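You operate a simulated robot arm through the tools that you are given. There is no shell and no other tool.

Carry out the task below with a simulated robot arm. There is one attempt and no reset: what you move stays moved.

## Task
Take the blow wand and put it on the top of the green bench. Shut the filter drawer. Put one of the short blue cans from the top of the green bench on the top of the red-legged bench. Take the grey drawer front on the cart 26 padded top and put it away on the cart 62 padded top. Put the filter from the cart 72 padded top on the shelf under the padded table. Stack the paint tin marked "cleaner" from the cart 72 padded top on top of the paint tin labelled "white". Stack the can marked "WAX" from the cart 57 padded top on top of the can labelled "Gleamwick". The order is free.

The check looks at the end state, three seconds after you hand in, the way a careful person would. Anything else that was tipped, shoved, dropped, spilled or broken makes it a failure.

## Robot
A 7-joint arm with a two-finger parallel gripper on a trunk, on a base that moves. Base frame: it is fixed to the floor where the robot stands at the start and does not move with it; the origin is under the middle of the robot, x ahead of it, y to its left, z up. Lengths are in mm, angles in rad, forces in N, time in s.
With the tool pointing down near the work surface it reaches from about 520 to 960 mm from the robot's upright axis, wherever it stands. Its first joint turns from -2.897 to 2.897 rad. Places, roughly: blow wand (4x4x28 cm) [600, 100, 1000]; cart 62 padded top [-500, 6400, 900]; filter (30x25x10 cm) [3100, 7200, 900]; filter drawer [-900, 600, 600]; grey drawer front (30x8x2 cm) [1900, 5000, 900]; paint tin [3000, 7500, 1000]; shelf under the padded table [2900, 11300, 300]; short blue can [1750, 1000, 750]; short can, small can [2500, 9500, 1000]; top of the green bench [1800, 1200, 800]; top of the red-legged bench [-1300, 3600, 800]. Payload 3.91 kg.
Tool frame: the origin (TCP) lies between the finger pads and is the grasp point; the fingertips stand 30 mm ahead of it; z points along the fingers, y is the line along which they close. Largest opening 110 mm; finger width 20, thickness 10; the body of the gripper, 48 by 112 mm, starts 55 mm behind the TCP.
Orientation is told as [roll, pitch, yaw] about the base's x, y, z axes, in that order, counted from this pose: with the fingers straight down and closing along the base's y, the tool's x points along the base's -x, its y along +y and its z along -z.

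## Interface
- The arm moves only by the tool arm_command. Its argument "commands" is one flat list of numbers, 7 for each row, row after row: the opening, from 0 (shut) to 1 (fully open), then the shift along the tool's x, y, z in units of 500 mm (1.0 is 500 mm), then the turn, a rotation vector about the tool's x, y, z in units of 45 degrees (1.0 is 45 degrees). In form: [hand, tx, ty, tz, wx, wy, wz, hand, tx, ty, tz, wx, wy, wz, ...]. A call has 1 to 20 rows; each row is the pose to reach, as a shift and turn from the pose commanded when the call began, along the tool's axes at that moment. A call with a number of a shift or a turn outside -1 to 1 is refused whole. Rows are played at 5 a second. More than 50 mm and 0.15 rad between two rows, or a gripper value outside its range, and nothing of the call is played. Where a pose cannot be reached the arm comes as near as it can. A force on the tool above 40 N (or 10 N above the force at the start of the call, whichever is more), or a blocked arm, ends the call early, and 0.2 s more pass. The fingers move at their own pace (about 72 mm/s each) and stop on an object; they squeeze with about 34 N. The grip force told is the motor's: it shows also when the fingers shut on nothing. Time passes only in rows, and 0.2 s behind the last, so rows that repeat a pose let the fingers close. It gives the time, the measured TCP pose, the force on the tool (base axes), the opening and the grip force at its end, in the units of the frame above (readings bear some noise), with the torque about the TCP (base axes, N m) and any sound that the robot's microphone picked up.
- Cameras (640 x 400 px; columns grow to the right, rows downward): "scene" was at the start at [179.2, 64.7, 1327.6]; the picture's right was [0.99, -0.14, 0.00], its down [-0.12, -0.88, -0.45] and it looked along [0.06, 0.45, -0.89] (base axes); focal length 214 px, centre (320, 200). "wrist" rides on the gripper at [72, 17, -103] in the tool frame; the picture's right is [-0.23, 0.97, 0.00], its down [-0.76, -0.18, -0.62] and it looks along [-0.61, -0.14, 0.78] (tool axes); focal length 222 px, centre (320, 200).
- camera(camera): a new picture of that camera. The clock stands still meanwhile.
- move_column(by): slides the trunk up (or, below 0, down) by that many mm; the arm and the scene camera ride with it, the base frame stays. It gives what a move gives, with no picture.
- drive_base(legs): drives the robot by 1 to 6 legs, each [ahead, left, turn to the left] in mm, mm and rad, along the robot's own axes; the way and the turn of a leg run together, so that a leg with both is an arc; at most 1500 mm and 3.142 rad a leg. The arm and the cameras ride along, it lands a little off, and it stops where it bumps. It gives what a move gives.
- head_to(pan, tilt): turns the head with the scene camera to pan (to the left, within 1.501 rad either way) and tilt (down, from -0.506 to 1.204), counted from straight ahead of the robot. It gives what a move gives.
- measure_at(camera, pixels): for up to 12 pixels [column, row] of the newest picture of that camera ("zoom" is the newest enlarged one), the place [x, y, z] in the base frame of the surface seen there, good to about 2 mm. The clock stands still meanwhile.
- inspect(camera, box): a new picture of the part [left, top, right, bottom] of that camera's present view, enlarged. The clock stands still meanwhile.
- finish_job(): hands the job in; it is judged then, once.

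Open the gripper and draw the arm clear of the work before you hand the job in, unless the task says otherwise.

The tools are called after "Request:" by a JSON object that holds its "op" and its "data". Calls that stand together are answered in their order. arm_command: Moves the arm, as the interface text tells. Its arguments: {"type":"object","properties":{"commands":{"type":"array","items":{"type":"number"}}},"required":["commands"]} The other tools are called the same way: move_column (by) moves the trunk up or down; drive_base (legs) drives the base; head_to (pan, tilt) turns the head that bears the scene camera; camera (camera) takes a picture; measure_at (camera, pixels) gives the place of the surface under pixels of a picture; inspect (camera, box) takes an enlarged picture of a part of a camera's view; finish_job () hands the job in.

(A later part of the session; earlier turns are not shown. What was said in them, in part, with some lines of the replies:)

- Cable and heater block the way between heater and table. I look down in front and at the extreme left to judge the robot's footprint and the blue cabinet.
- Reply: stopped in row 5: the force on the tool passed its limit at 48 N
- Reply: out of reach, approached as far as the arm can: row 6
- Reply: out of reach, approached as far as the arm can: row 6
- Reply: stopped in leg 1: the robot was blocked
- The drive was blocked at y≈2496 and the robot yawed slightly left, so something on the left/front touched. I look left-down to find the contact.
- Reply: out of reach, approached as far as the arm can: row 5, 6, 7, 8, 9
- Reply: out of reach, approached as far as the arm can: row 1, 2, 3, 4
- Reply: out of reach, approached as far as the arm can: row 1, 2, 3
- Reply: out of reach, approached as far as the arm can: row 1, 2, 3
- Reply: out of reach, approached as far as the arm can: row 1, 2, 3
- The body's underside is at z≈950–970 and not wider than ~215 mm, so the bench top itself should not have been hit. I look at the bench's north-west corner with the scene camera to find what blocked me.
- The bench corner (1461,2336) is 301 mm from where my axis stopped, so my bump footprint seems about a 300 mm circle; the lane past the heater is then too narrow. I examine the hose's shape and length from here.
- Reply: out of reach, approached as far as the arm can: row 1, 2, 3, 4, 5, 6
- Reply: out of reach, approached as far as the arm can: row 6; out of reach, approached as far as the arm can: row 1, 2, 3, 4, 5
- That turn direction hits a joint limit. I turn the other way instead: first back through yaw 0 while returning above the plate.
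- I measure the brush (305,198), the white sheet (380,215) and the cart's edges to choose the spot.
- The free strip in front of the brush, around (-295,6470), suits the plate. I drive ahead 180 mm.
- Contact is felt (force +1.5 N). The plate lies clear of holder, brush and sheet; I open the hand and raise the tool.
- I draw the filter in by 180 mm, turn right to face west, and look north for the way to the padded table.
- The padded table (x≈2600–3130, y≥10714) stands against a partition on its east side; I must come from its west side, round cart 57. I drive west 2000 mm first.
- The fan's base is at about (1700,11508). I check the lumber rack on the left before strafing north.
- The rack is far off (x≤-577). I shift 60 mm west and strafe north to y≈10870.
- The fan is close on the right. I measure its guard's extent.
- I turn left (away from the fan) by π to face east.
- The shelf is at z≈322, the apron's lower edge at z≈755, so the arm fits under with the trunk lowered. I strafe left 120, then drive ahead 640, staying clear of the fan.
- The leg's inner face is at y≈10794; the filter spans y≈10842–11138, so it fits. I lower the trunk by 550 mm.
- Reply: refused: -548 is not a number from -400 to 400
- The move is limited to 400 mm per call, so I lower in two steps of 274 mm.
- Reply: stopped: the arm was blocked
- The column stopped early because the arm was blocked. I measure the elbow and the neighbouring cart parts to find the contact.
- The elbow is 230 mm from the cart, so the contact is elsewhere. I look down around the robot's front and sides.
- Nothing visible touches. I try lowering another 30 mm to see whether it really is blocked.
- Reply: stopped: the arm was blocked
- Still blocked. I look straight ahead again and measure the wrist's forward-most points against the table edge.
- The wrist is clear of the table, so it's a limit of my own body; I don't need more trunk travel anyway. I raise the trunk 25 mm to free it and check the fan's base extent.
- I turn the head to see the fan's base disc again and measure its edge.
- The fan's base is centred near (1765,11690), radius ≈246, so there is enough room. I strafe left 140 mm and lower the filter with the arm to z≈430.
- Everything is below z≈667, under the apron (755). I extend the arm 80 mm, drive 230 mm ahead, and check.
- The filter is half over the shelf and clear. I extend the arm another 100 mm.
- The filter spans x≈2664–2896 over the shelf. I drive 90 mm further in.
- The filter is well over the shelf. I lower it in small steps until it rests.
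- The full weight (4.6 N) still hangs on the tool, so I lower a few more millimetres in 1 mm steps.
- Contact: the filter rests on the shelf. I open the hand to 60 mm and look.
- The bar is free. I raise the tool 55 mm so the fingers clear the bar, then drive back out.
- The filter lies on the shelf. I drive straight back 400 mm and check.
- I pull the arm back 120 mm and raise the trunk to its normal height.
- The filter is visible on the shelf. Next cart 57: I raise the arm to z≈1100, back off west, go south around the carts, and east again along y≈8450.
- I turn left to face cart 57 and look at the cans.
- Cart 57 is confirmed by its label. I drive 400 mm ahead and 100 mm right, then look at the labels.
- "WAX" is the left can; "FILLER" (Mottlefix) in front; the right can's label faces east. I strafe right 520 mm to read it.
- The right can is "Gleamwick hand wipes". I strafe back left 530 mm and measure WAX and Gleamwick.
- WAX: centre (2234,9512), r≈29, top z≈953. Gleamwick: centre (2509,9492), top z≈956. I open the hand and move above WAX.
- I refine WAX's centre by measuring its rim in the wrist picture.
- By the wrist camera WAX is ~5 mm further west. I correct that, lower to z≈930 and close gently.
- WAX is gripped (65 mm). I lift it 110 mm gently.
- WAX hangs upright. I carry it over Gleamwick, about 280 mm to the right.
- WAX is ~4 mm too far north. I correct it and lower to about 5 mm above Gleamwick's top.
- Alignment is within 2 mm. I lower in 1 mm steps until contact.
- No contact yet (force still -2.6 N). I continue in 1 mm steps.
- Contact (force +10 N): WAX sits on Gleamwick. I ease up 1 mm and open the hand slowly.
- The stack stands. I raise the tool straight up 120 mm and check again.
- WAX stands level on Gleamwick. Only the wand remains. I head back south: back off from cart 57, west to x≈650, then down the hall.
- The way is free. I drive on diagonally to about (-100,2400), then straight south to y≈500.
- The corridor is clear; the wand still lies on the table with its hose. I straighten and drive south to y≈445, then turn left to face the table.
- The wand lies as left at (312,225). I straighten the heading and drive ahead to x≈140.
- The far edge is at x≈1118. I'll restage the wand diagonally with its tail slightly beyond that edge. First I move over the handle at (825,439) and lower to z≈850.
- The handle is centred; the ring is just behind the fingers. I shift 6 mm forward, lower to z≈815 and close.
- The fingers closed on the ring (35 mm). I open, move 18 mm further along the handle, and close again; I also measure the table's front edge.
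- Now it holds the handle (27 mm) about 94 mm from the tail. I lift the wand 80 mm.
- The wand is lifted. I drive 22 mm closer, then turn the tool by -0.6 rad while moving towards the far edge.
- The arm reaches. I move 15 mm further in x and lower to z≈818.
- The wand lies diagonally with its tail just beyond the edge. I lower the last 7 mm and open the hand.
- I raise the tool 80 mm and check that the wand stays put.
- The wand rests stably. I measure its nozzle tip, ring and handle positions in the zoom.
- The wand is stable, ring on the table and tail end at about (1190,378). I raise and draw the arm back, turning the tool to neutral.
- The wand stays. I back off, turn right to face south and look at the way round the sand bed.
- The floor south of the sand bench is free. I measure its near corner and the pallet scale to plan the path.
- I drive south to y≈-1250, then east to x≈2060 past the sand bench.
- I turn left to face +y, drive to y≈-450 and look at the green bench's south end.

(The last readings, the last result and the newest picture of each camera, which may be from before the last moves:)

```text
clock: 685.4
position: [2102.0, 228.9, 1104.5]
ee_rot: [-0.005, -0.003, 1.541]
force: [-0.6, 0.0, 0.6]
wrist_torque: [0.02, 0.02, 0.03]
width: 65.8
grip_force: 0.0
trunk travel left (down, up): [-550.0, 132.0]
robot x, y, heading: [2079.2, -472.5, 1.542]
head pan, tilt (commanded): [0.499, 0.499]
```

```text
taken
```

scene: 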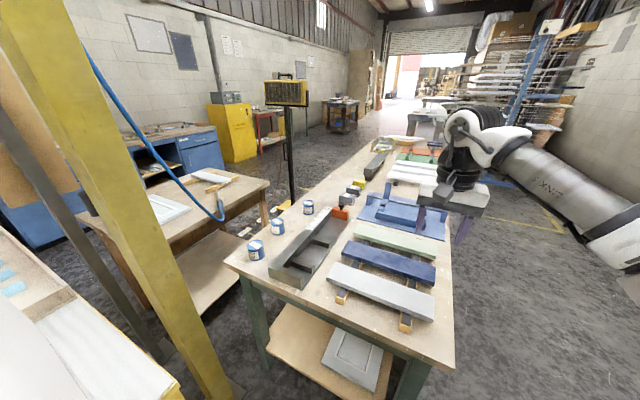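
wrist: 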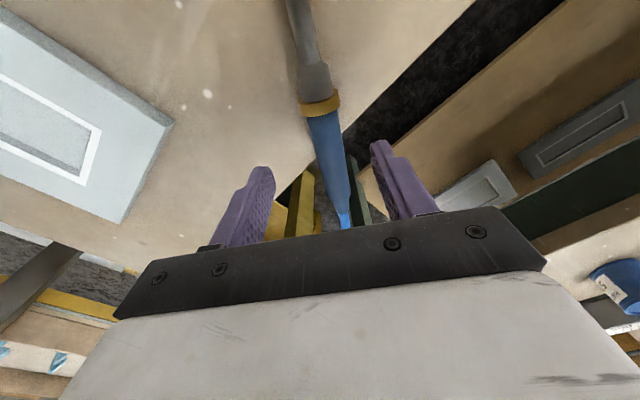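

Good view: the wand's tail (222,205) sticks out over the table's edge. I zoom on the bench's south-west part to find a free place for it.

Request:
{"op": "inspect", "data": {"camera": "scene", "box": [200, 140, 460, 360]}}

Request:
{"op": "measure_at", "data": {"camera": "scene", "pixels": [[257, 262], [278, 234], [309, 214], [272, 268], [285, 288], [325, 240], [340, 213], [345, 205], [230, 265], [300, 200], [330, 190], [410, 330]]}}

```text
1.82 times, centred on (330, 250) of scene
```

zoom: 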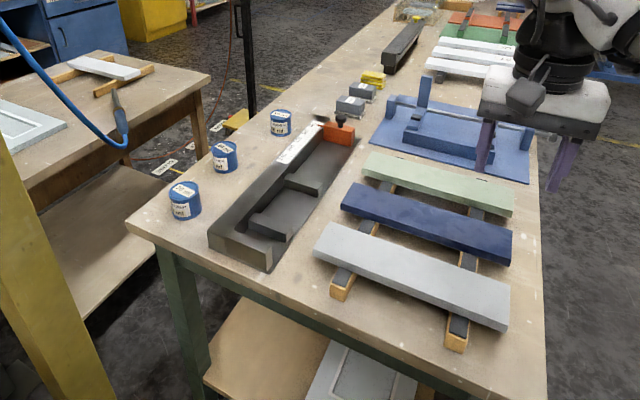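

```text
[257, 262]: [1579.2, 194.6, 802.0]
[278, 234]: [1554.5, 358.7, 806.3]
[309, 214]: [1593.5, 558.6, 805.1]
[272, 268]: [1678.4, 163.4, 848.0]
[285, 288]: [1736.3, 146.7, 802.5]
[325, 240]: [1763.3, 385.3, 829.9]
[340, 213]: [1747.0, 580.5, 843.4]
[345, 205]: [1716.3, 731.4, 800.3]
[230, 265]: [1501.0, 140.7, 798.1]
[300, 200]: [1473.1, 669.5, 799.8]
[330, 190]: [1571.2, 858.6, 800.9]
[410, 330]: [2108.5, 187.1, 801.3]
```

There is a free strip on the bench's west side north of the third can (x≈1500–1650, y≈700–1050). I move to the stance near (2010,-182).

Request:
{"op": "drive_base", "data": {"legs": [[290, 76, 0.0]]}}

Request:
{"op": "camera", "data": {"camera": "scene"}}

```text
clock: 687.5
position: [2029.0, 517.5, 1103.5]
ee_rot: [-0.004, -0.002, 1.546]
force: [0.3, 0.2, 0.2]
wrist_torque: [-0.02, 0.03, -0.04]
width: 66.2
grip_force: 0.1
trunk travel left (down, up): [-550.0, 132.0]
robot x, y, heading: [2009.4, -176.2, 1.542]
head pan, tilt (commanded): [0.499, 0.499]
```

```text
taken
```

scene: 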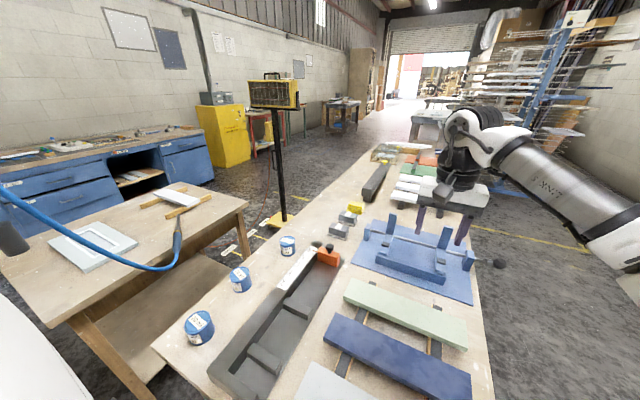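

The stance is free of contact. I turn left by 1.0 rad so that I face along the wand's axis, and look.

Request:
{"op": "drive_base", "data": {"legs": [[0, 0, 1.0]]}}

Request:
{"op": "head_to", "data": {"pan": 0.0, "tilt": 0.4}}

Request:
{"op": "camera", "data": {"camera": "scene"}}

Request:
{"op": "camera", "data": {"camera": "wrist"}}

```text
clock: 690.5
position: [1438.1, 216.4, 1102.9]
ee_rot: [-0.003, -0.003, 2.537]
force: [-0.2, 0.3, -0.2]
wrist_torque: [-0.03, 0.01, -0.01]
width: 65.9
grip_force: 0.0
trunk travel left (down, up): [-550.0, 132.0]
robot x, y, heading: [2011.3, -183.1, 2.538]
head pan, tilt (commanded): [0.499, 0.499]
```

```text
clock: 691.4
position: [1437.8, 216.8, 1103.3]
ee_rot: [-0.004, -0.002, 2.538]
force: [0.9, 0.2, 0.1]
wrist_torque: [0.0, -0.01, 0.01]
width: 66.2
grip_force: 0.0
trunk travel left (down, up): [-550.0, 132.0]
robot x, y, heading: [2009.9, -179.8, 2.536]
head pan, tilt (commanded): [0.0, 0.4]
```

```text
taken
```

scene: 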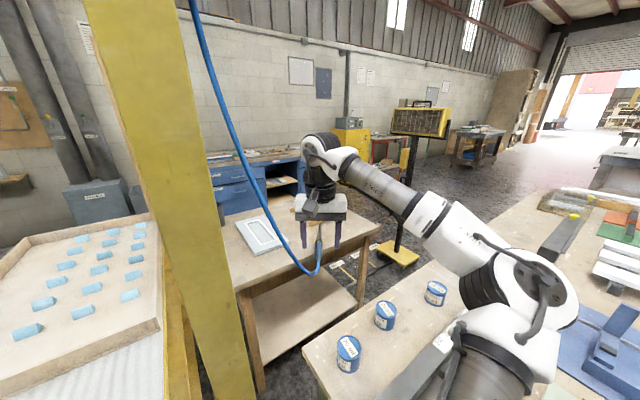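

```text
taken
```

wrist: 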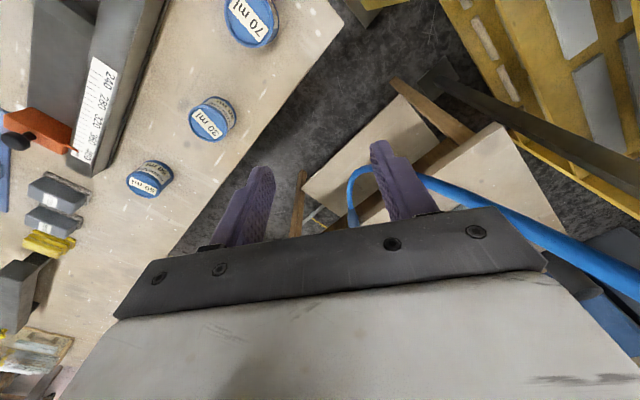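

I zoom on the wand's tail and hose loop (320,255) from here and measure.

Request:
{"op": "inspect", "data": {"camera": "scene", "box": [250, 190, 390, 310]}}

Request:
{"op": "measure_at", "data": {"camera": "scene", "pixels": [[319, 244], [319, 250], [320, 258], [320, 266], [315, 274], [305, 274], [290, 265], [270, 240], [250, 195], [225, 120], [205, 50], [195, 10]]}}

```text
3.33 times, centred on (320, 250) of scene
```

zoom: 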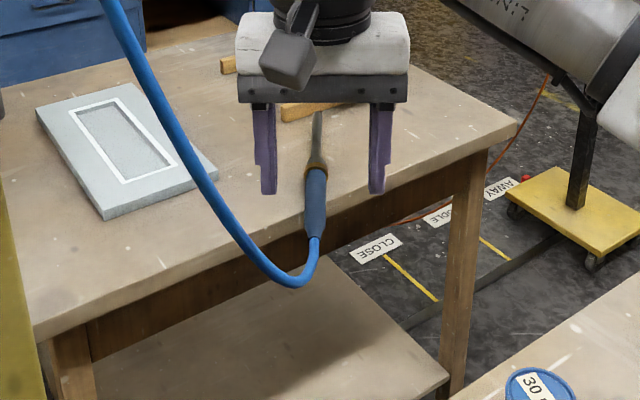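

```text
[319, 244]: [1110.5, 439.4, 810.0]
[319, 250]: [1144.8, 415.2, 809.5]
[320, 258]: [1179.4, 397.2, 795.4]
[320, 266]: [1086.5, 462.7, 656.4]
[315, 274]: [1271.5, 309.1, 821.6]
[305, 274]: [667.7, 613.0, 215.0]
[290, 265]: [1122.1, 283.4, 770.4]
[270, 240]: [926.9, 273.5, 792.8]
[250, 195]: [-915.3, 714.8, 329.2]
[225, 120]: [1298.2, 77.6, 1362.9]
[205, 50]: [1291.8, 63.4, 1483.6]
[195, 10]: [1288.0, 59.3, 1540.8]
```

The hose leaves the tail towards me and rises on my left side. I lower the trunk 120 mm for a flatter reach and pitch the tool 25° forward at the present place.

Request:
{"op": "move_column", "data": {"by": -120}}

Request:
{"op": "arm_command", "data": {"commands": [0.45, 0, 0.004, 0, 0, -0.14, 0, 0.45, 0, 0.008, 0, 0, -0.28, 0, 0.45, 0, 0.008, 0, 0, -0.42, 0, 0.45, 0, 0.008, 0, 0, -0.556, 0]}}

Request:
{"op": "camera", "data": {"camera": "scene"}}

Request:
{"op": "camera", "data": {"camera": "wrist"}}

```text
clock: 692.9
position: [1437.6, 216.7, 984.4]
ee_rot: [-0.002, -0.001, 2.538]
force: [-1.0, -0.7, 0.3]
wrist_torque: [0.02, -0.03, -0.02]
width: 66.1
grip_force: 0.1
trunk travel left (down, up): [-430.0, 252.0]
robot x, y, heading: [2010.0, -185.8, 2.54]
head pan, tilt (commanded): [0.0, 0.4]
```

```text
clock: 693.9
position: [1434.7, 213.8, 982.6]
ee_rot: [-0.003, -0.441, 2.54]
force: [0.2, 0.4, 0.3]
wrist_torque: [0.0, -0.01, -0.04]
width: 49.2
grip_force: 0.0
trunk travel left (down, up): [-430.0, 252.0]
robot x, y, heading: [2011.9, -183.6, 2.535]
head pan, tilt (commanded): [0.0, 0.4]
```

```text
taken
```

scene: 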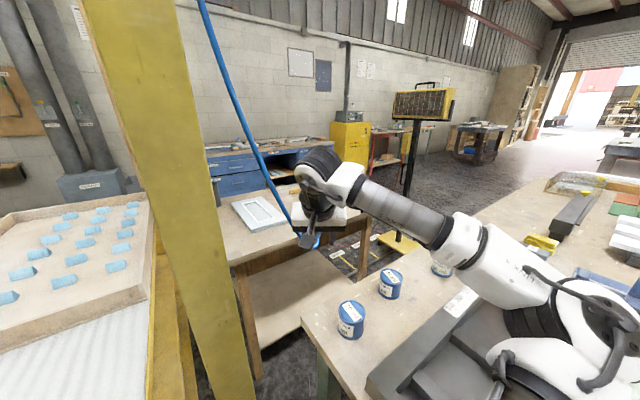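

```text
taken
```

wrist: 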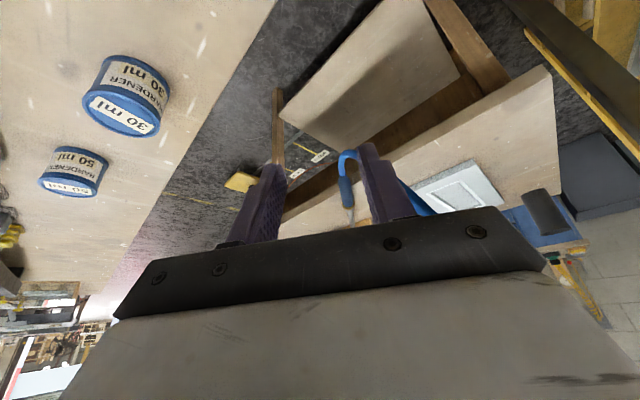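

The tail shows between the fingers at (347,200). I measure the wand and hose from the wrist camera.

Request:
{"op": "measure_at", "data": {"camera": "wrist", "pixels": [[345, 180], [347, 190], [349, 205], [352, 220], [343, 165], [348, 155], [360, 153], [412, 200]]}}

Request:
{"op": "inspect", "data": {"camera": "wrist", "box": [260, 120, 460, 240]}}

```text
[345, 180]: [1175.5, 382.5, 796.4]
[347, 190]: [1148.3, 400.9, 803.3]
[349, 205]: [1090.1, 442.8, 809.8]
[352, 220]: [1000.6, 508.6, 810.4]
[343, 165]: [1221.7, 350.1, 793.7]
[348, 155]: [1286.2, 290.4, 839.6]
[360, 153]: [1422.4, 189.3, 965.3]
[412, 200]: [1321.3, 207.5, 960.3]
```

```text
3.20 times, centred on (360, 180) of wrist
```

zoom: 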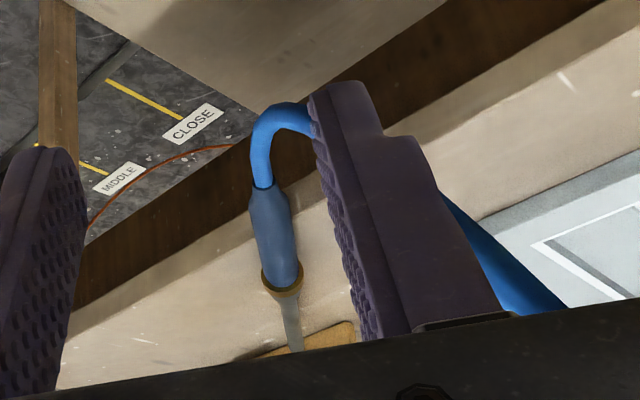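

The wand's axis is ~8 mm left of my tool line; the hose loop lies lower and to the left. I move 293 mm forward at constant height with +8 mm to the left.

Request:
{"op": "arm_command", "data": {"commands": [0.45, -0.0757, 0.004, 0.0357, 0, 0, 0, 0.45, -0.1514, 0.008, 0.0715, 0, 0, 0, 0.45, -0.2271, 0.012, 0.1072, 0, 0, 0, 0.45, -0.3029, 0.016, 0.143, 0, 0, 0, 0.45, -0.3786, 0.016, 0.1787, 0, 0, 0, 0.45, -0.4543, 0.016, 0.2145, 0, 0, 0, 0.45, -0.53, 0.016, 0.2502, 0, 0, 0]}}

Request:
{"op": "camera", "data": {"camera": "wrist"}}

Request:
{"op": "camera", "data": {"camera": "scene"}}

```text
clock: 695.5
position: [1189.8, 373.4, 981.2]
ee_rot: [-0.005, -0.439, 2.543]
force: [0.1, 0.1, -0.1]
wrist_torque: [0.01, 0.02, 0.03]
width: 49.5
grip_force: 0.1
trunk travel left (down, up): [-430.0, 252.0]
robot x, y, heading: [2008.8, -182.3, 2.542]
head pan, tilt (commanded): [0.0, 0.4]
```

```text
taken
```

wrist: 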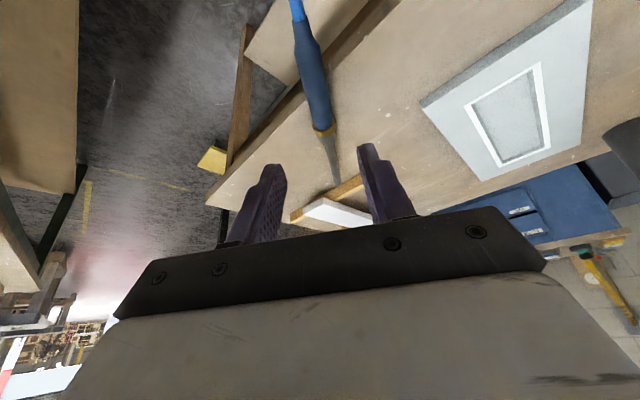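

```text
taken
```

scene: 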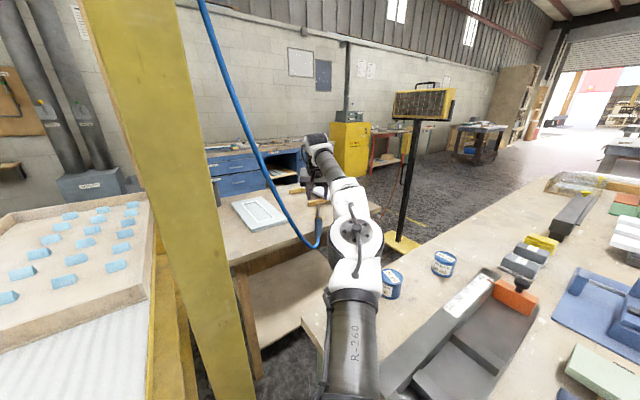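

The wand runs between the fingers. I measure its points again relative to the tool before lowering.

Request:
{"op": "measure_at", "data": {"camera": "wrist", "pixels": [[303, 30], [308, 55], [314, 80], [320, 105], [324, 130], [330, 155], [335, 175]]}}

Request:
{"op": "measure_at", "data": {"camera": "scene", "pixels": [[357, 225], [350, 270], [340, 200], [330, 170], [320, 150], [390, 280], [440, 262]]}}

```text
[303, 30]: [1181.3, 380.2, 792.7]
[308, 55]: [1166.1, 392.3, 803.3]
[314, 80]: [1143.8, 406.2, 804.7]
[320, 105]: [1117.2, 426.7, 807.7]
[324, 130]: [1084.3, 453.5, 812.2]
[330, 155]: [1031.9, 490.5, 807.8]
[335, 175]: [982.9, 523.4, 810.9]
```

```text
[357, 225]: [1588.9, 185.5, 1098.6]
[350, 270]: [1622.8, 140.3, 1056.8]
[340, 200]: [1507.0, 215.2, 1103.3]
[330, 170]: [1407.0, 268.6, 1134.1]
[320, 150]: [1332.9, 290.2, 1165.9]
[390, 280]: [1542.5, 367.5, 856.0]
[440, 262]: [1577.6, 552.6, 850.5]
```

Centred within 2 mm. I lower 104 mm and then advance 45 mm along the tool axis, and check.

Request:
{"op": "arm_command", "data": {"commands": [0.45, 0.03, 0, 0.0633, 0, 0, 0, 0.45, 0.06, 0, 0.1266, 0, 0, 0, 0.45, 0.0888, 0, 0.188, 0, 0, 0, 0.45, 0.0888, 0, 0.23, 0, 0, 0, 0.45, 0.0888, 0, 0.278, 0, 0, 0]}}

Request:
{"op": "camera", "data": {"camera": "wrist"}}

Request:
{"op": "inspect", "data": {"camera": "scene", "box": [230, 120, 410, 270]}}

```text
clock: 696.7
position: [1175.4, 384.5, 836.2]
ee_rot: [-0.006, -0.439, 2.539]
force: [0.3, 0.7, -0.2]
wrist_torque: [-0.01, 0.01, -0.01]
width: 49.5
grip_force: 0.1
trunk travel left (down, up): [-430.0, 252.0]
robot x, y, heading: [2013.2, -180.8, 2.535]
head pan, tilt (commanded): [0.0, 0.4]
```

```text
taken
```

wrist: 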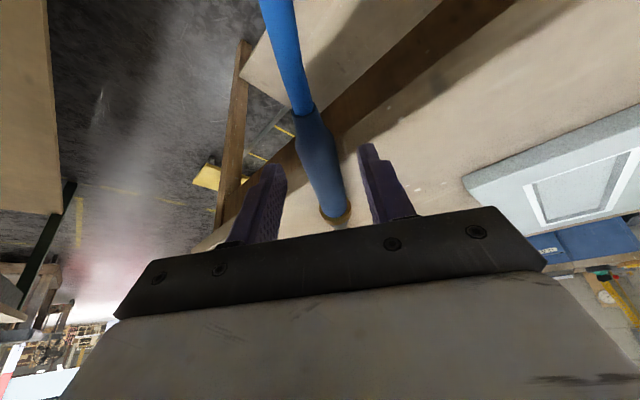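

```text
2.67 times, centred on (320, 195) of scene
```

zoom: 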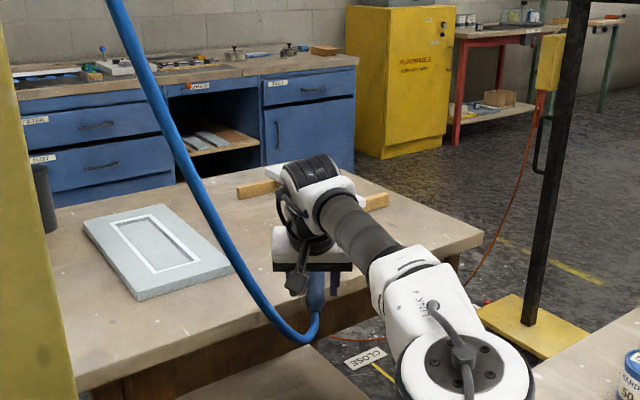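

The handle is between the fingers. I advance the last 35 mm along the tool axis and close the hand.

Request:
{"op": "arm_command", "data": {"commands": [0.45, 0, 0, 0.035, 0, 0, 0, 0.45, 0, 0, 0.066, 0, 0, 0, 0.3, 0, 0, 0.066, 0, 0, 0, 0, 0, 0, 0.066, 0, 0, 0, 0, 0, 0, 0.066, 0, 0, 0, 0, 0, 0, 0.066, 0, 0, 0]}}

Request:
{"op": "camera", "data": {"camera": "wrist"}}

```text
clock: 698.1
position: [1163.2, 392.2, 807.3]
ee_rot: [-0.004, -0.438, 2.539]
force: [1.5, 0.9, 1.7]
wrist_torque: [0.34, 0.15, -0.49]
width: 27.4
grip_force: 33.8
trunk travel left (down, up): [-430.0, 252.0]
robot x, y, heading: [2010.9, -180.6, 2.537]
head pan, tilt (commanded): [0.0, 0.4]
```

```text
taken
```

wrist: 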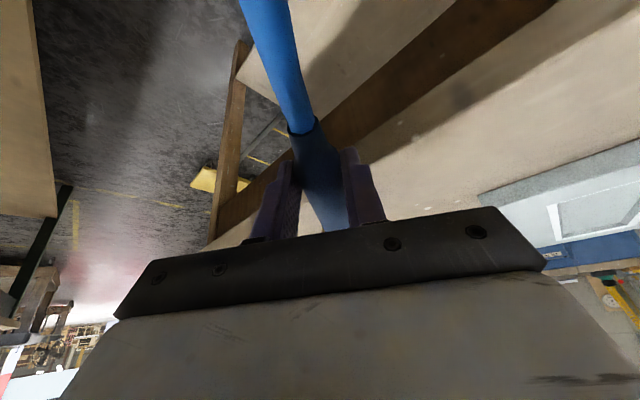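

Gripped (27 mm). I lift vertically 50 mm first and look.

Request:
{"op": "arm_command", "data": {"commands": [0, -0.01, 0, -0.022, 0, 0, 0, 0, -0.025, 0, -0.053, 0, 0, 0, 0, -0.0427, 0, -0.0904, 0, 0, 0, 0, -0.0427, 0, -0.0904, 0, 0, 0]}}

Request:
{"op": "camera", "data": {"camera": "wrist"}}

Request:
{"op": "inspect", "data": {"camera": "scene", "box": [230, 120, 410, 270]}}

```text
clock: 699.1
position: [1162.1, 390.6, 858.1]
ee_rot: [-0.004, -0.437, 2.539]
force: [-0.6, -0.4, -1.9]
wrist_torque: [-0.23, -0.04, 0.46]
width: 27.5
grip_force: 34.1
trunk travel left (down, up): [-430.0, 252.0]
robot x, y, heading: [2008.6, -180.9, 2.54]
head pan, tilt (commanded): [0.0, 0.4]
```

```text
taken
```

wrist: 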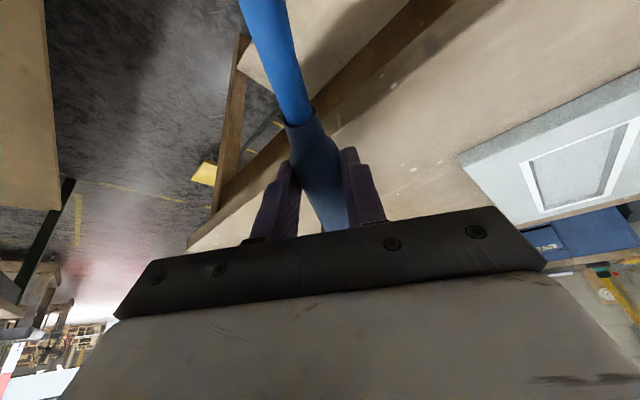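

```text
2.67 times, centred on (320, 195) of scene
```

zoom: 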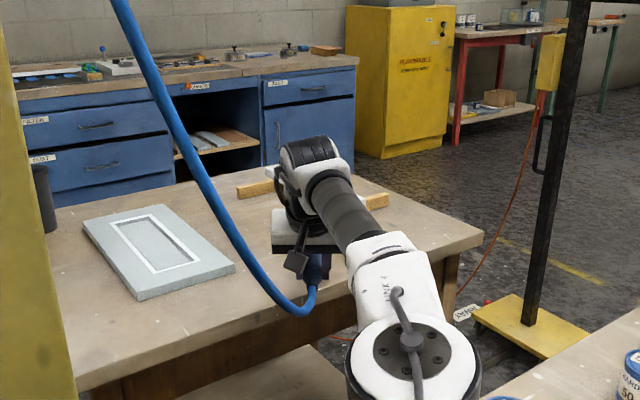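

The wand is lifted cleanly. I raise 80 mm more and draw it 70 mm back.

Request:
{"op": "arm_command", "data": {"commands": [0, -0.035, 0, -0.074, 0, 0, 0, 0, -0.07, 0, -0.1483, 0, 0, 0, 0, -0.007, 0, -0.178, 0, 0, 0, 0, 0.0566, 0, -0.208, 0, 0, 0]}}

Request:
{"op": "camera", "data": {"camera": "scene"}}

Request:
{"op": "inspect", "data": {"camera": "scene", "box": [230, 120, 410, 270]}}

```text
clock: 700.1
position: [1221.6, 353.5, 938.4]
ee_rot: [-0.004, -0.438, 2.539]
force: [-0.3, -1.5, -1.6]
wrist_torque: [-0.21, -0.03, 0.43]
width: 27.3
grip_force: 33.8
out of reach, approached as far as the arm can: row 2
trunk travel left (down, up): [-430.0, 252.0]
robot x, y, heading: [2009.5, -179.8, 2.536]
head pan, tilt (commanded): [0.0, 0.4]
```

```text
taken
```

scene: 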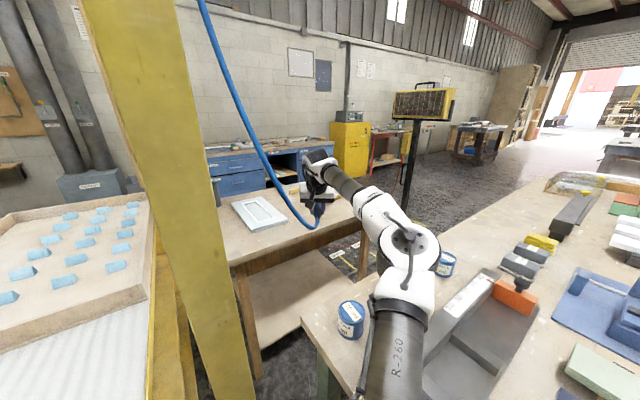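

```text
2.67 times, centred on (320, 195) of scene
```

zoom: 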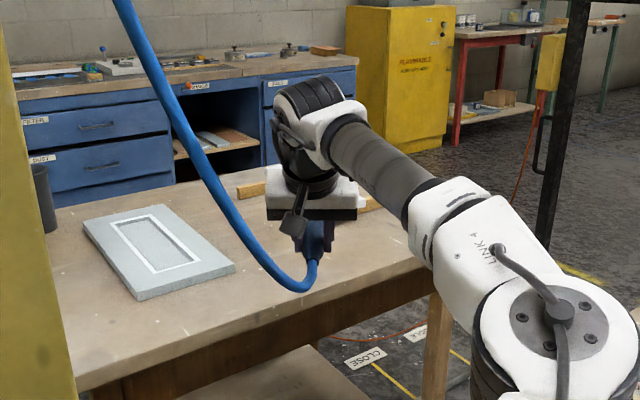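

I turn the base right by 0.3 rad, carrying the wand over the bench, and check the hose.

Request:
{"op": "drive_base", "data": {"legs": [[0, 0, -0.3]]}}

Request:
{"op": "camera", "data": {"camera": "scene"}}

```text
clock: 701.5
position: [1414.2, 563.2, 938.6]
ee_rot: [-0.004, -0.438, 2.241]
force: [0.5, -0.4, -2.8]
wrist_torque: [-0.1, -0.14, 0.01]
width: 27.0
grip_force: 33.7
trunk travel left (down, up): [-430.0, 252.0]
robot x, y, heading: [2011.2, -180.5, 2.237]
head pan, tilt (commanded): [0.0, 0.4]
```

```text
taken
```

scene: 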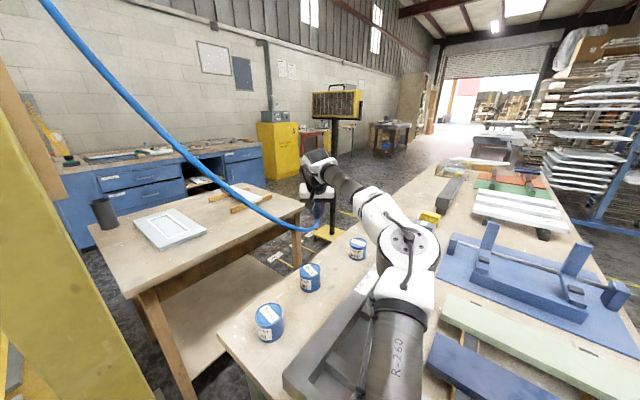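

The hose follows freely. I turn another 0.235 rad to bring the wand over the bench.

Request:
{"op": "drive_base", "data": {"legs": [[0, 0, -0.235]]}}

Request:
{"op": "head_to", "data": {"pan": 0.0, "tilt": 0.5}}

Request:
{"op": "camera", "data": {"camera": "scene"}}

Request:
{"op": "camera", "data": {"camera": "wrist"}}

```text
clock: 702.7
position: [1603.0, 681.7, 938.2]
ee_rot: [-0.003, -0.438, 2.006]
force: [-0.4, -0.9, -1.9]
wrist_torque: [-0.15, -0.03, 0.06]
width: 27.2
grip_force: 33.8
trunk travel left (down, up): [-430.0, 252.0]
robot x, y, heading: [2013.3, -181.1, 2.003]
head pan, tilt (commanded): [0.0, 0.4]
```

```text
clock: 703.4
position: [1602.0, 681.8, 939.9]
ee_rot: [-0.005, -0.438, 2.005]
force: [-0.2, -0.2, -2.2]
wrist_torque: [-0.12, -0.04, 0.01]
width: 26.8
grip_force: 34.3
trunk travel left (down, up): [-430.0, 252.0]
robot x, y, heading: [2009.5, -181.5, 2.004]
head pan, tilt (commanded): [0.0, 0.499]
```

```text
taken
```

scene: 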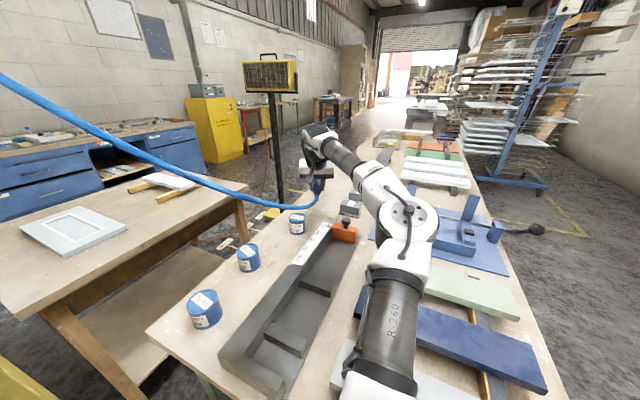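

```text
taken
```

wrist: 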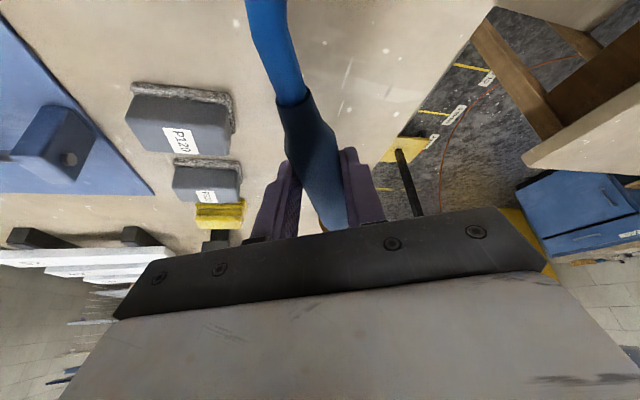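

The wand hangs over the bench's west strip. I measure the blocks, sponge and bench edge in the wrist picture to choose the exact spot.

Request:
{"op": "measure_at", "data": {"camera": "wrist", "pixels": [[230, 150], [240, 195], [245, 215], [228, 100], [485, 15], [430, 95], [385, 165], [270, 120], [350, 60], [200, 235], [310, 140], [330, 205]]}}

Request:
{"op": "inspect", "data": {"camera": "scene", "box": [240, 120, 420, 270]}}

```text
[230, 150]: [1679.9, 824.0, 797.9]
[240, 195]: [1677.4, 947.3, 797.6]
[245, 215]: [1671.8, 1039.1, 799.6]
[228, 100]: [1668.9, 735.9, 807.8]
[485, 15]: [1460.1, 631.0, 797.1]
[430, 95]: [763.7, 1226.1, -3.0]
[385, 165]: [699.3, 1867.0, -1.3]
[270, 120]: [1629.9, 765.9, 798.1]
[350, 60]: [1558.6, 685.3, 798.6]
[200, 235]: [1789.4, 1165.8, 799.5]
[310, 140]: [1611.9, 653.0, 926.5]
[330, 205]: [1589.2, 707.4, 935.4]
```

```text
2.67 times, centred on (330, 195) of scene
```

zoom: 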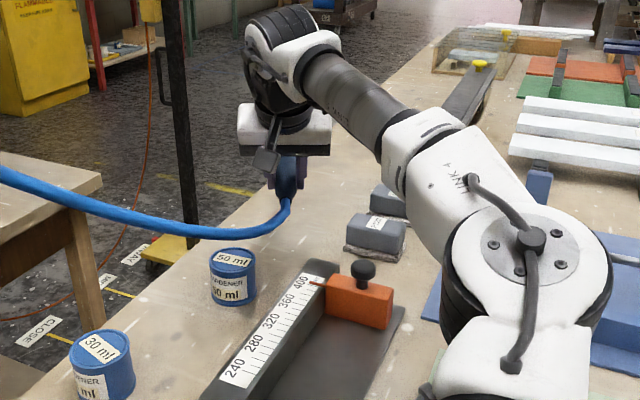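

Free area: x≈1465–1665, y≈640–1040. I turn 0.03 rad more to centre the wand in it and level the tool a little.

Request:
{"op": "drive_base", "data": {"legs": [[0, 0, -0.03]]}}

Request:
{"op": "arm_command", "data": {"commands": [0, 0, 0, 0, 0, 0.045, 0, 0, 0, 0, 0, 0, 0.09, 0]}}

Request:
{"op": "camera", "data": {"camera": "wrist"}}

```text
clock: 704.2
position: [1627.4, 693.3, 939.5]
ee_rot: [-0.004, -0.438, 1.975]
force: [-0.6, 0.4, -1.9]
wrist_torque: [-0.15, -0.07, -0.01]
width: 27.2
grip_force: 34.1
trunk travel left (down, up): [-430.0, 252.0]
robot x, y, heading: [2016.5, -182.2, 1.969]
head pan, tilt (commanded): [0.0, 0.499]
```

```text
clock: 704.8
position: [1628.1, 693.0, 938.7]
ee_rot: [-0.003, -0.368, 1.976]
force: [0.6, 0.5, -3.3]
wrist_torque: [-0.12, -0.04, 0.03]
width: 27.1
grip_force: 34.3
trunk travel left (down, up): [-430.0, 252.0]
robot x, y, heading: [2010.9, -181.5, 1.972]
head pan, tilt (commanded): [0.0, 0.499]
```

```text
taken
```

wrist: 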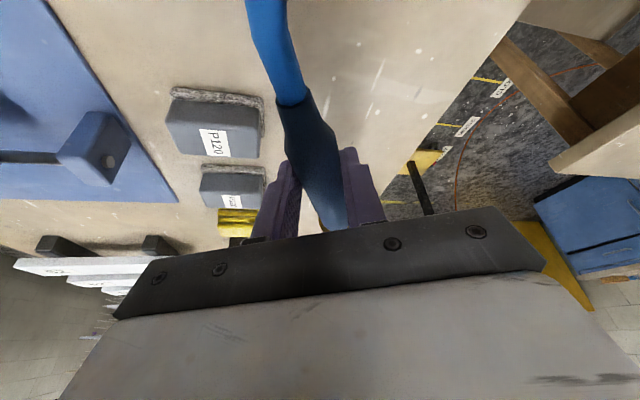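

I lower the wand to z≈860 and check the clearances.

Request:
{"op": "arm_command", "data": {"commands": [0, 0.019, 0, 0.049, 0, 0, 0, 0, 0.038, 0, 0.098, 0, 0, 0, 0, 0.0565, 0, 0.1469, 0, 0, 0]}}

Request:
{"op": "camera", "data": {"camera": "wrist"}}

Request:
{"op": "inspect", "data": {"camera": "scene", "box": [240, 120, 420, 270]}}

```text
clock: 705.6
position: [1628.5, 693.9, 859.6]
ee_rot: [-0.006, -0.367, 1.977]
force: [0.0, 0.5, -2.3]
wrist_torque: [-0.14, -0.1, -0.02]
width: 27.0
grip_force: 34.6
trunk travel left (down, up): [-430.0, 252.0]
robot x, y, heading: [2012.1, -184.7, 1.974]
head pan, tilt (commanded): [0.0, 0.499]
```

```text
taken
```

wrist: 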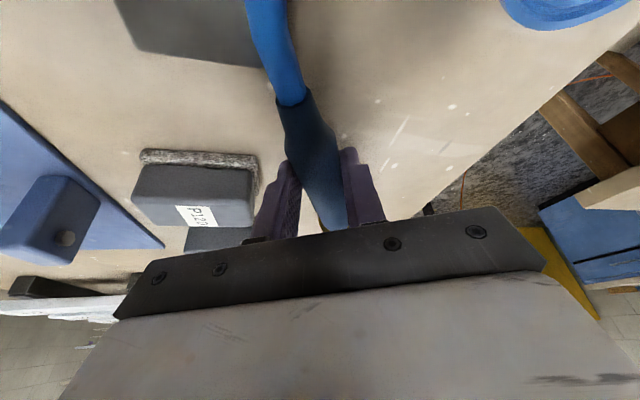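

```text
2.67 times, centred on (330, 195) of scene
```

zoom: 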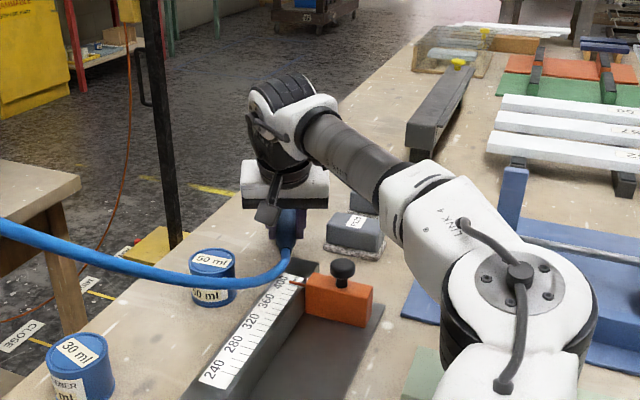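

I measure the hose's height near the 50 ml can and the channel before the final lowering.

Request:
{"op": "measure_at", "data": {"camera": "zoom", "pixels": [[285, 240], [280, 265], [262, 278], [240, 283], [200, 285], [150, 276], [100, 262], [40, 242], [212, 260], [195, 300], [300, 290], [270, 225]]}}

```text
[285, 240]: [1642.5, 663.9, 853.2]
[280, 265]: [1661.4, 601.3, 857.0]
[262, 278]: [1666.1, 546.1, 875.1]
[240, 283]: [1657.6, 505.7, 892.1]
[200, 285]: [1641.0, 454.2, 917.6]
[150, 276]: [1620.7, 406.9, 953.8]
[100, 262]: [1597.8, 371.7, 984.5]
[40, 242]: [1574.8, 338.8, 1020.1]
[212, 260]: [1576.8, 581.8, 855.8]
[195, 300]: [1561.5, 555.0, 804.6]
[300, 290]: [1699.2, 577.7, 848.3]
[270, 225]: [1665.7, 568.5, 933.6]
```

The hose runs clear of the can and the channel. I lower the last 24 mm in small steps.

Request:
{"op": "arm_command", "data": {"commands": [0, 0.006, 0, 0.0155, 0, 0, 0, 0, 0.0115, 0, 0.03, 0, 0, 0, 0, 0.015, 0, 0.039, 0, 0, 0, 0, 0.0175, 0, 0.0455, 0, 0, 0]}}

Request:
{"op": "camera", "data": {"camera": "wrist"}}

```text
clock: 706.6
position: [1627.7, 692.6, 837.6]
ee_rot: [-0.003, -0.368, 1.976]
force: [1.1, -1.5, 1.8]
wrist_torque: [0.17, 0.07, -0.04]
width: 27.0
grip_force: 34.4
trunk travel left (down, up): [-430.0, 252.0]
robot x, y, heading: [2004.7, -178.3, 1.976]
head pan, tilt (commanded): [0.0, 0.499]
```

```text
taken
```

wrist: 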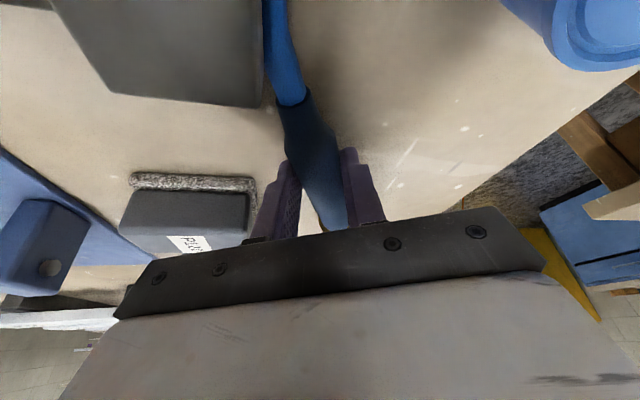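

The wand's front touches the bench (force now +1.8 N). I lower 3 mm more, then open slowly.

Request:
{"op": "arm_command", "data": {"commands": [0, 0.0022, 0, 0.0056, 0, 0, 0, 0, 0.0022, 0, 0.0056, 0, 0, 0, 0.27, 0.0022, 0, 0.0056, 0, 0, 0, 0.32, 0.0022, 0, 0.0056, 0, 0, 0, 0.38, 0.0022, 0, 0.0056, 0, 0, 0, 0.45, 0.0022, 0, 0.0056, 0, 0, 0, 0.5, 0.0022, 0, 0.0056, 0, 0, 0, 0.5, 0.0022, 0, 0.0056, 0, 0, 0]}}

Request:
{"op": "camera", "data": {"camera": "wrist"}}

Request:
{"op": "inspect", "data": {"camera": "scene", "box": [240, 120, 420, 270]}}

```text
clock: 708.4
position: [1628.2, 692.4, 833.9]
ee_rot: [-0.004, -0.368, 1.975]
force: [-0.3, 0.5, -0.1]
wrist_torque: [-0.01, 0.0, -0.02]
width: 54.8
grip_force: 0.1
trunk travel left (down, up): [-430.0, 252.0]
robot x, y, heading: [2016.2, -183.7, 1.974]
head pan, tilt (commanded): [0.0, 0.499]
```

```text
taken
```

wrist: 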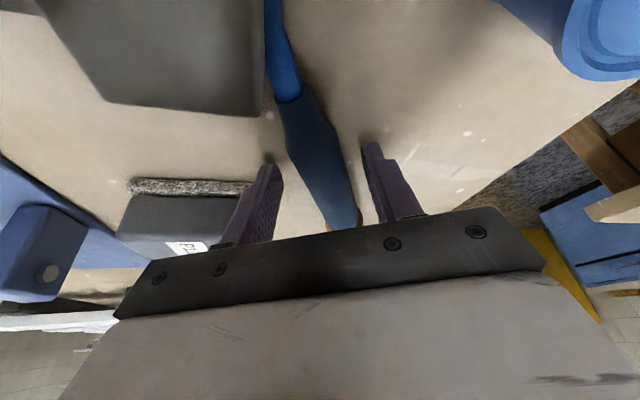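

```text
2.67 times, centred on (330, 195) of scene
```

zoom: 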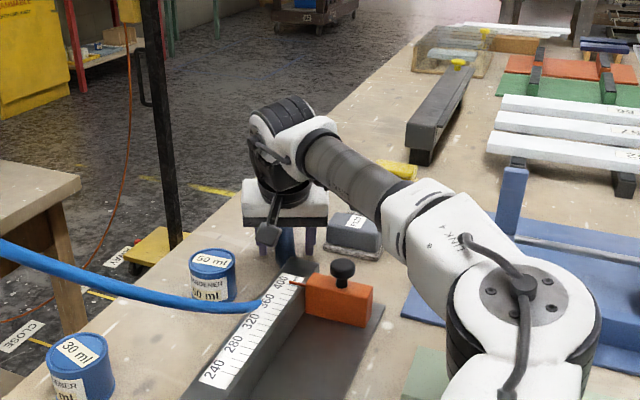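

The wand lies on the bench. I withdraw along the tool axis 90 mm and check it.

Request:
{"op": "arm_command", "data": {"commands": [0.5, 0, 0, -0.03, 0, 0, 0, 0.5, 0, 0, -0.08, 0, 0, 0, 0.5, 0, 0, -0.14, 0, 0, 0, 0.5, 0, 0, -0.2, 0, 0, 0]}}

Request:
{"op": "camera", "data": {"camera": "wrist"}}

Request:
{"op": "inspect", "data": {"camera": "scene", "box": [240, 120, 420, 270]}}

```text
clock: 709.4
position: [1642.1, 661.3, 928.1]
ee_rot: [-0.003, -0.366, 1.977]
force: [1.1, 0.5, -0.4]
wrist_torque: [-0.03, 0.01, -0.01]
width: 55.0
grip_force: 0.1
trunk travel left (down, up): [-430.0, 252.0]
robot x, y, heading: [2011.3, -181.1, 1.977]
head pan, tilt (commanded): [0.0, 0.499]
```

```text
taken
```

wrist: 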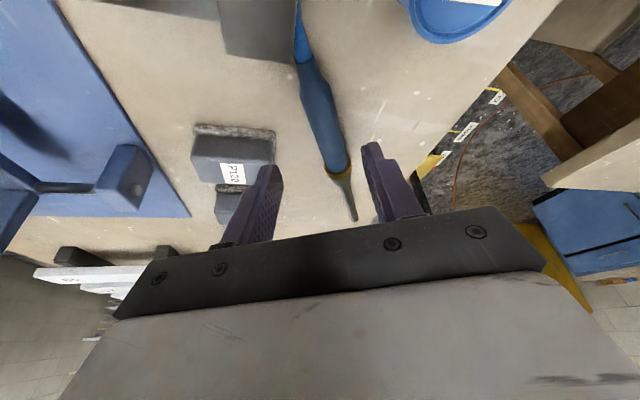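

```text
2.67 times, centred on (330, 195) of scene
```

zoom: 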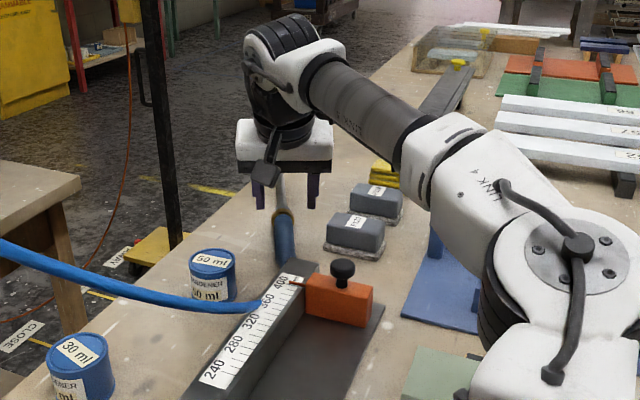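

The wand lies flat on the bench, hose trailing over the gauge's end. I raise the arm 130 mm and then measure the wand's final position.

Request:
{"op": "arm_command", "data": {"commands": [0.5, -0.03, 0, -0.08, 0, 0, 0, 0.5, -0.06, 0, -0.16, 0, 0, 0, 0.5, -0.093, 0, -0.243, 0, 0, 0]}}

Request:
{"op": "camera", "data": {"camera": "wrist"}}

Request:
{"op": "measure_at", "data": {"camera": "wrist", "pixels": [[310, 60], [318, 90], [325, 115], [333, 140], [340, 165], [348, 185], [300, 40]]}}

```text
clock: 710.2
position: [1640.0, 658.4, 1058.4]
ee_rot: [-0.004, -0.368, 1.976]
force: [-1.0, -0.3, 0.2]
wrist_torque: [-0.02, -0.03, 0.02]
width: 55.2
grip_force: 0.1
trunk travel left (down, up): [-430.0, 252.0]
robot x, y, heading: [2010.6, -183.1, 1.97]
head pan, tilt (commanded): [0.0, 0.499]
```

```text
taken
```

wrist: 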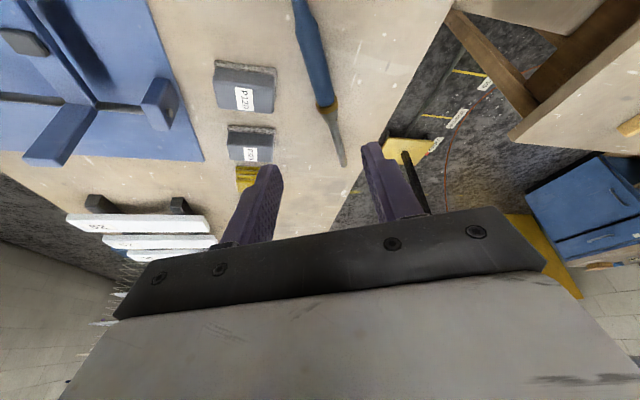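

```text
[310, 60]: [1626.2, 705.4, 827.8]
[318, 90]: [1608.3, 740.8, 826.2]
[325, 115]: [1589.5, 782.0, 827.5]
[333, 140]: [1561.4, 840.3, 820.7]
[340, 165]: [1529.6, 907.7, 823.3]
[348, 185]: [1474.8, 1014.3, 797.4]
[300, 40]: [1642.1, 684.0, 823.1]
```

The wand's final place is from about (1650,655) to (1525,915). I draw the arm back 250 mm, level the tool, and raise the trunk.

Request:
{"op": "arm_command", "data": {"commands": [0.5, 0.0778, 0, -0.03, 0, 0.08, 0, 0.5, 0.1555, 0, -0.06, 0, 0.16, 0, 0.5, 0.2333, 0, -0.09, 0, 0.24, 0, 0.5, 0.311, 0, -0.12, 0, 0.32, 0, 0.5, 0.389, 0, -0.15, 0, 0.4, 0, 0.5, 0.4665, 0, -0.1795, 0, 0.47, 0]}}

Request:
{"op": "move_column", "data": {"by": 120}}

Request:
{"op": "camera", "data": {"camera": "scene"}}

```text
clock: 711.6
position: [1739.3, 430.0, 1057.7]
ee_rot: [-0.004, 0.003, 1.975]
force: [0.3, -0.8, 0.6]
wrist_torque: [0.02, 0.03, 0.0]
width: 55.1
grip_force: 0.0
trunk travel left (down, up): [-430.0, 252.0]
robot x, y, heading: [2008.7, -185.9, 1.972]
head pan, tilt (commanded): [0.0, 0.499]
```

```text
clock: 713.1
position: [1738.8, 430.8, 1175.9]
ee_rot: [-0.004, 0.002, 1.974]
force: [-0.1, 0.1, -0.4]
wrist_torque: [-0.03, 0.0, 0.01]
width: 54.9
grip_force: 0.1
trunk travel left (down, up): [-550.0, 132.0]
robot x, y, heading: [2011.9, -183.3, 1.974]
head pan, tilt (commanded): [0.0, 0.499]
```

```text
taken
```

scene: 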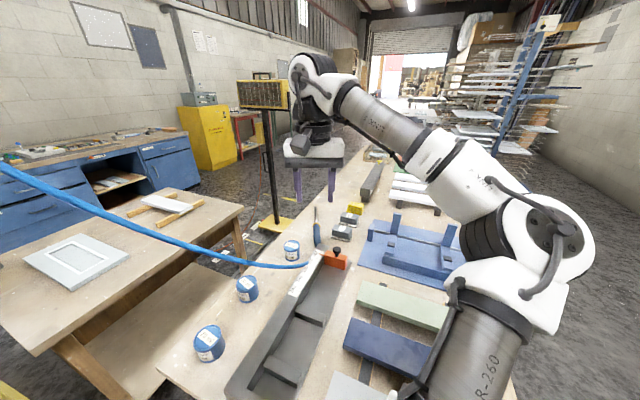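

I zoom on the wand and hose on the bench to verify the end state.

Request:
{"op": "inspect", "data": {"camera": "scene", "box": [220, 180, 400, 310]}}

Request:
{"op": "measure_at", "data": {"camera": "zoom", "pixels": [[345, 170], [340, 205], [338, 225], [330, 260], [300, 300], [260, 297], [200, 280], [330, 265], [250, 245], [400, 275]]}}

```text
3.08 times, centred on (310, 245) of scene
```

zoom: 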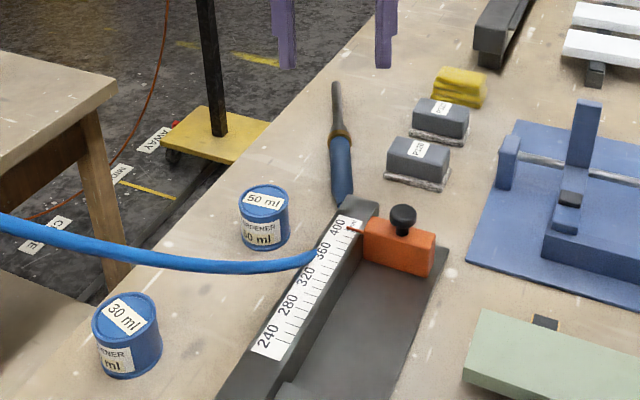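

```text
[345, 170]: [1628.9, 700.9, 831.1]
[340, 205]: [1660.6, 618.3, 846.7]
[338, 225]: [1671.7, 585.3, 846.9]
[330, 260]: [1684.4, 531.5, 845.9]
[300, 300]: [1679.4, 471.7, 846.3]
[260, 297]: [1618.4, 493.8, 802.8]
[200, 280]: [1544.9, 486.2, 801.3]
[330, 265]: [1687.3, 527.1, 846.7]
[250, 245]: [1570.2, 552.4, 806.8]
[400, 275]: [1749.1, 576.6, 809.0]
```

The wand rests on the bench top and nothing around it has shifted. I open the hand fully and turn the base right so the arm is clear of the work.

Request:
{"op": "arm_command", "data": {"commands": [1, 0, 0, 0, 0, 0, 0, 1, 0, 0, 0, 0, 0, 0, 1, 0, 0, 0, 0, 0, 0]}}

Request:
{"op": "drive_base", "data": {"legs": [[0, 0, -1.0], [0, 0, -0.97], [250, 0, 0]]}}

Request:
{"op": "head_to", "data": {"pan": 1.45, "tilt": 0.35}}

Request:
{"op": "camera", "data": {"camera": "scene"}}

```text
clock: 713.9
position: [1738.4, 430.2, 1177.7]
ee_rot: [-0.003, 0.002, 1.974]
force: [-0.5, 1.4, 0.1]
wrist_torque: [0.01, -0.01, 0.0]
width: 109.8
grip_force: 0.1
trunk travel left (down, up): [-550.0, 132.0]
robot x, y, heading: [2008.2, -179.4, 1.973]
head pan, tilt (commanded): [0.0, 0.499]
```

```text
clock: 720.8
position: [2931.9, -145.3, 1176.6]
ee_rot: [-0.002, 0.002, 0.027]
force: [-0.5, -0.2, -0.2]
wrist_torque: [-0.02, 0.01, -0.01]
width: 109.8
grip_force: 0.0
trunk travel left (down, up): [-550.0, 132.0]
robot x, y, heading: [2260.6, -172.8, 0.028]
head pan, tilt (commanded): [0.0, 0.499]
```

```text
clock: 722.4
position: [2930.5, -146.2, 1176.2]
ee_rot: [-0.003, 0.002, 0.027]
force: [0.7, -0.5, 0.2]
wrist_torque: [0.0, 0.0, -0.03]
width: 109.8
grip_force: 0.1
trunk travel left (down, up): [-550.0, 132.0]
robot x, y, heading: [2262.1, -173.5, 0.028]
head pan, tilt (commanded): [1.45, 0.351]
```

```text
taken
```

scene: 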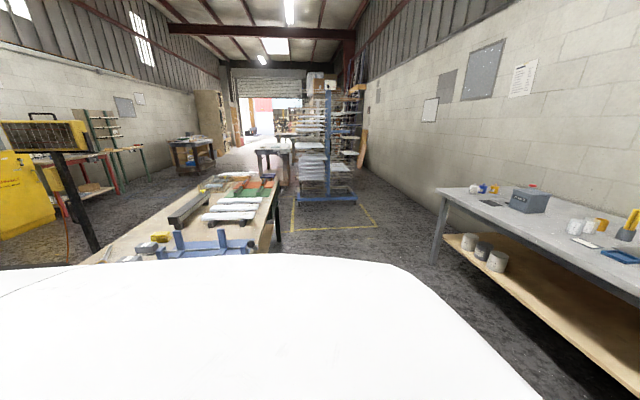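

I take one last look back at the wand by turning a little left with the head panned.

Request:
{"op": "drive_base", "data": {"legs": [[0, 0, 0.75]]}}

Request:
{"op": "camera", "data": {"camera": "scene"}}

Request:
{"op": "inspect", "data": {"camera": "scene", "box": [180, 150, 480, 300]}}

```text
clock: 724.8
position: [2731.9, 302.6, 1177.5]
ee_rot: [-0.003, 0.003, 0.777]
force: [-0.1, -0.3, -0.4]
wrist_torque: [0.02, 0.02, 0.0]
width: 109.7
grip_force: 0.1
trunk travel left (down, up): [-550.0, 132.0]
robot x, y, heading: [2264.0, -175.6, 0.775]
head pan, tilt (commanded): [1.45, 0.351]
```

```text
taken
```

scene: 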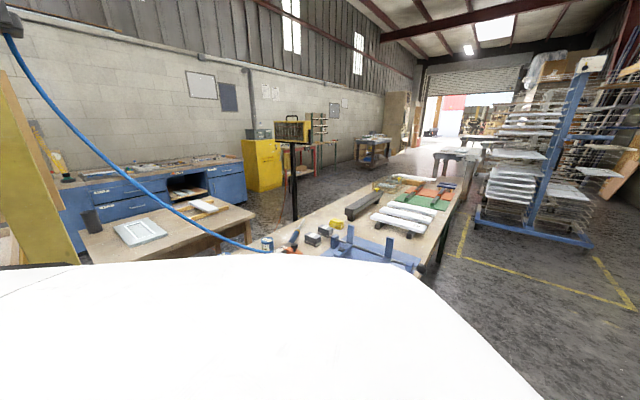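

```text
2.13 times, centred on (330, 225) of scene
```

zoom: 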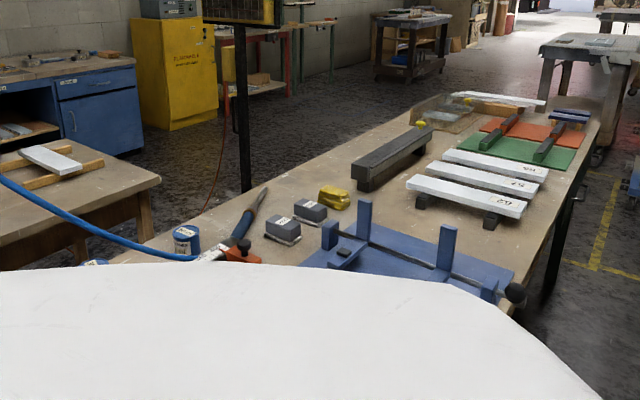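

The wand lies still on the green bench (245,215 in the zoom). The drawer is shut, the other jobs were each checked after release, the gripper is open and the arm is clear, so I hand the job in.

Request:
{"op": "finish_job", "data": {}}

```text
The job is handed in.
```

All seven jobs are done and the work is handed in. I checked each one after letting go, but I did not drive back past the carts for a last look before handing in.

- **Blow wand:** it lies on the green bench, on the west side just north of the blue cans. Its hose passes over the end of the measuring gauge.
- **Filter drawer:** shut, with its front flush with the other fronts.
- **Short blue can:** the "HARDENER 90 ml" can now stands on the red-legged bench.
- **Grey drawer front:** moved from cart 26 to a free spot on the cart 62 padded top.
- **Filter:** moved from cart 72 to the shelf under the padded table.
- **Paint tins:** "CLEANER" stands on "WHITE" on cart 72, about 4 mm off centre.
- **Cans on cart 57:** "WAX" stands level on the "Gleamwick" hand wipes can.

The base was blocked once next to the corner of the green bench, and I saw nothing moved there. The gripper is open and the arm is clear of the work.
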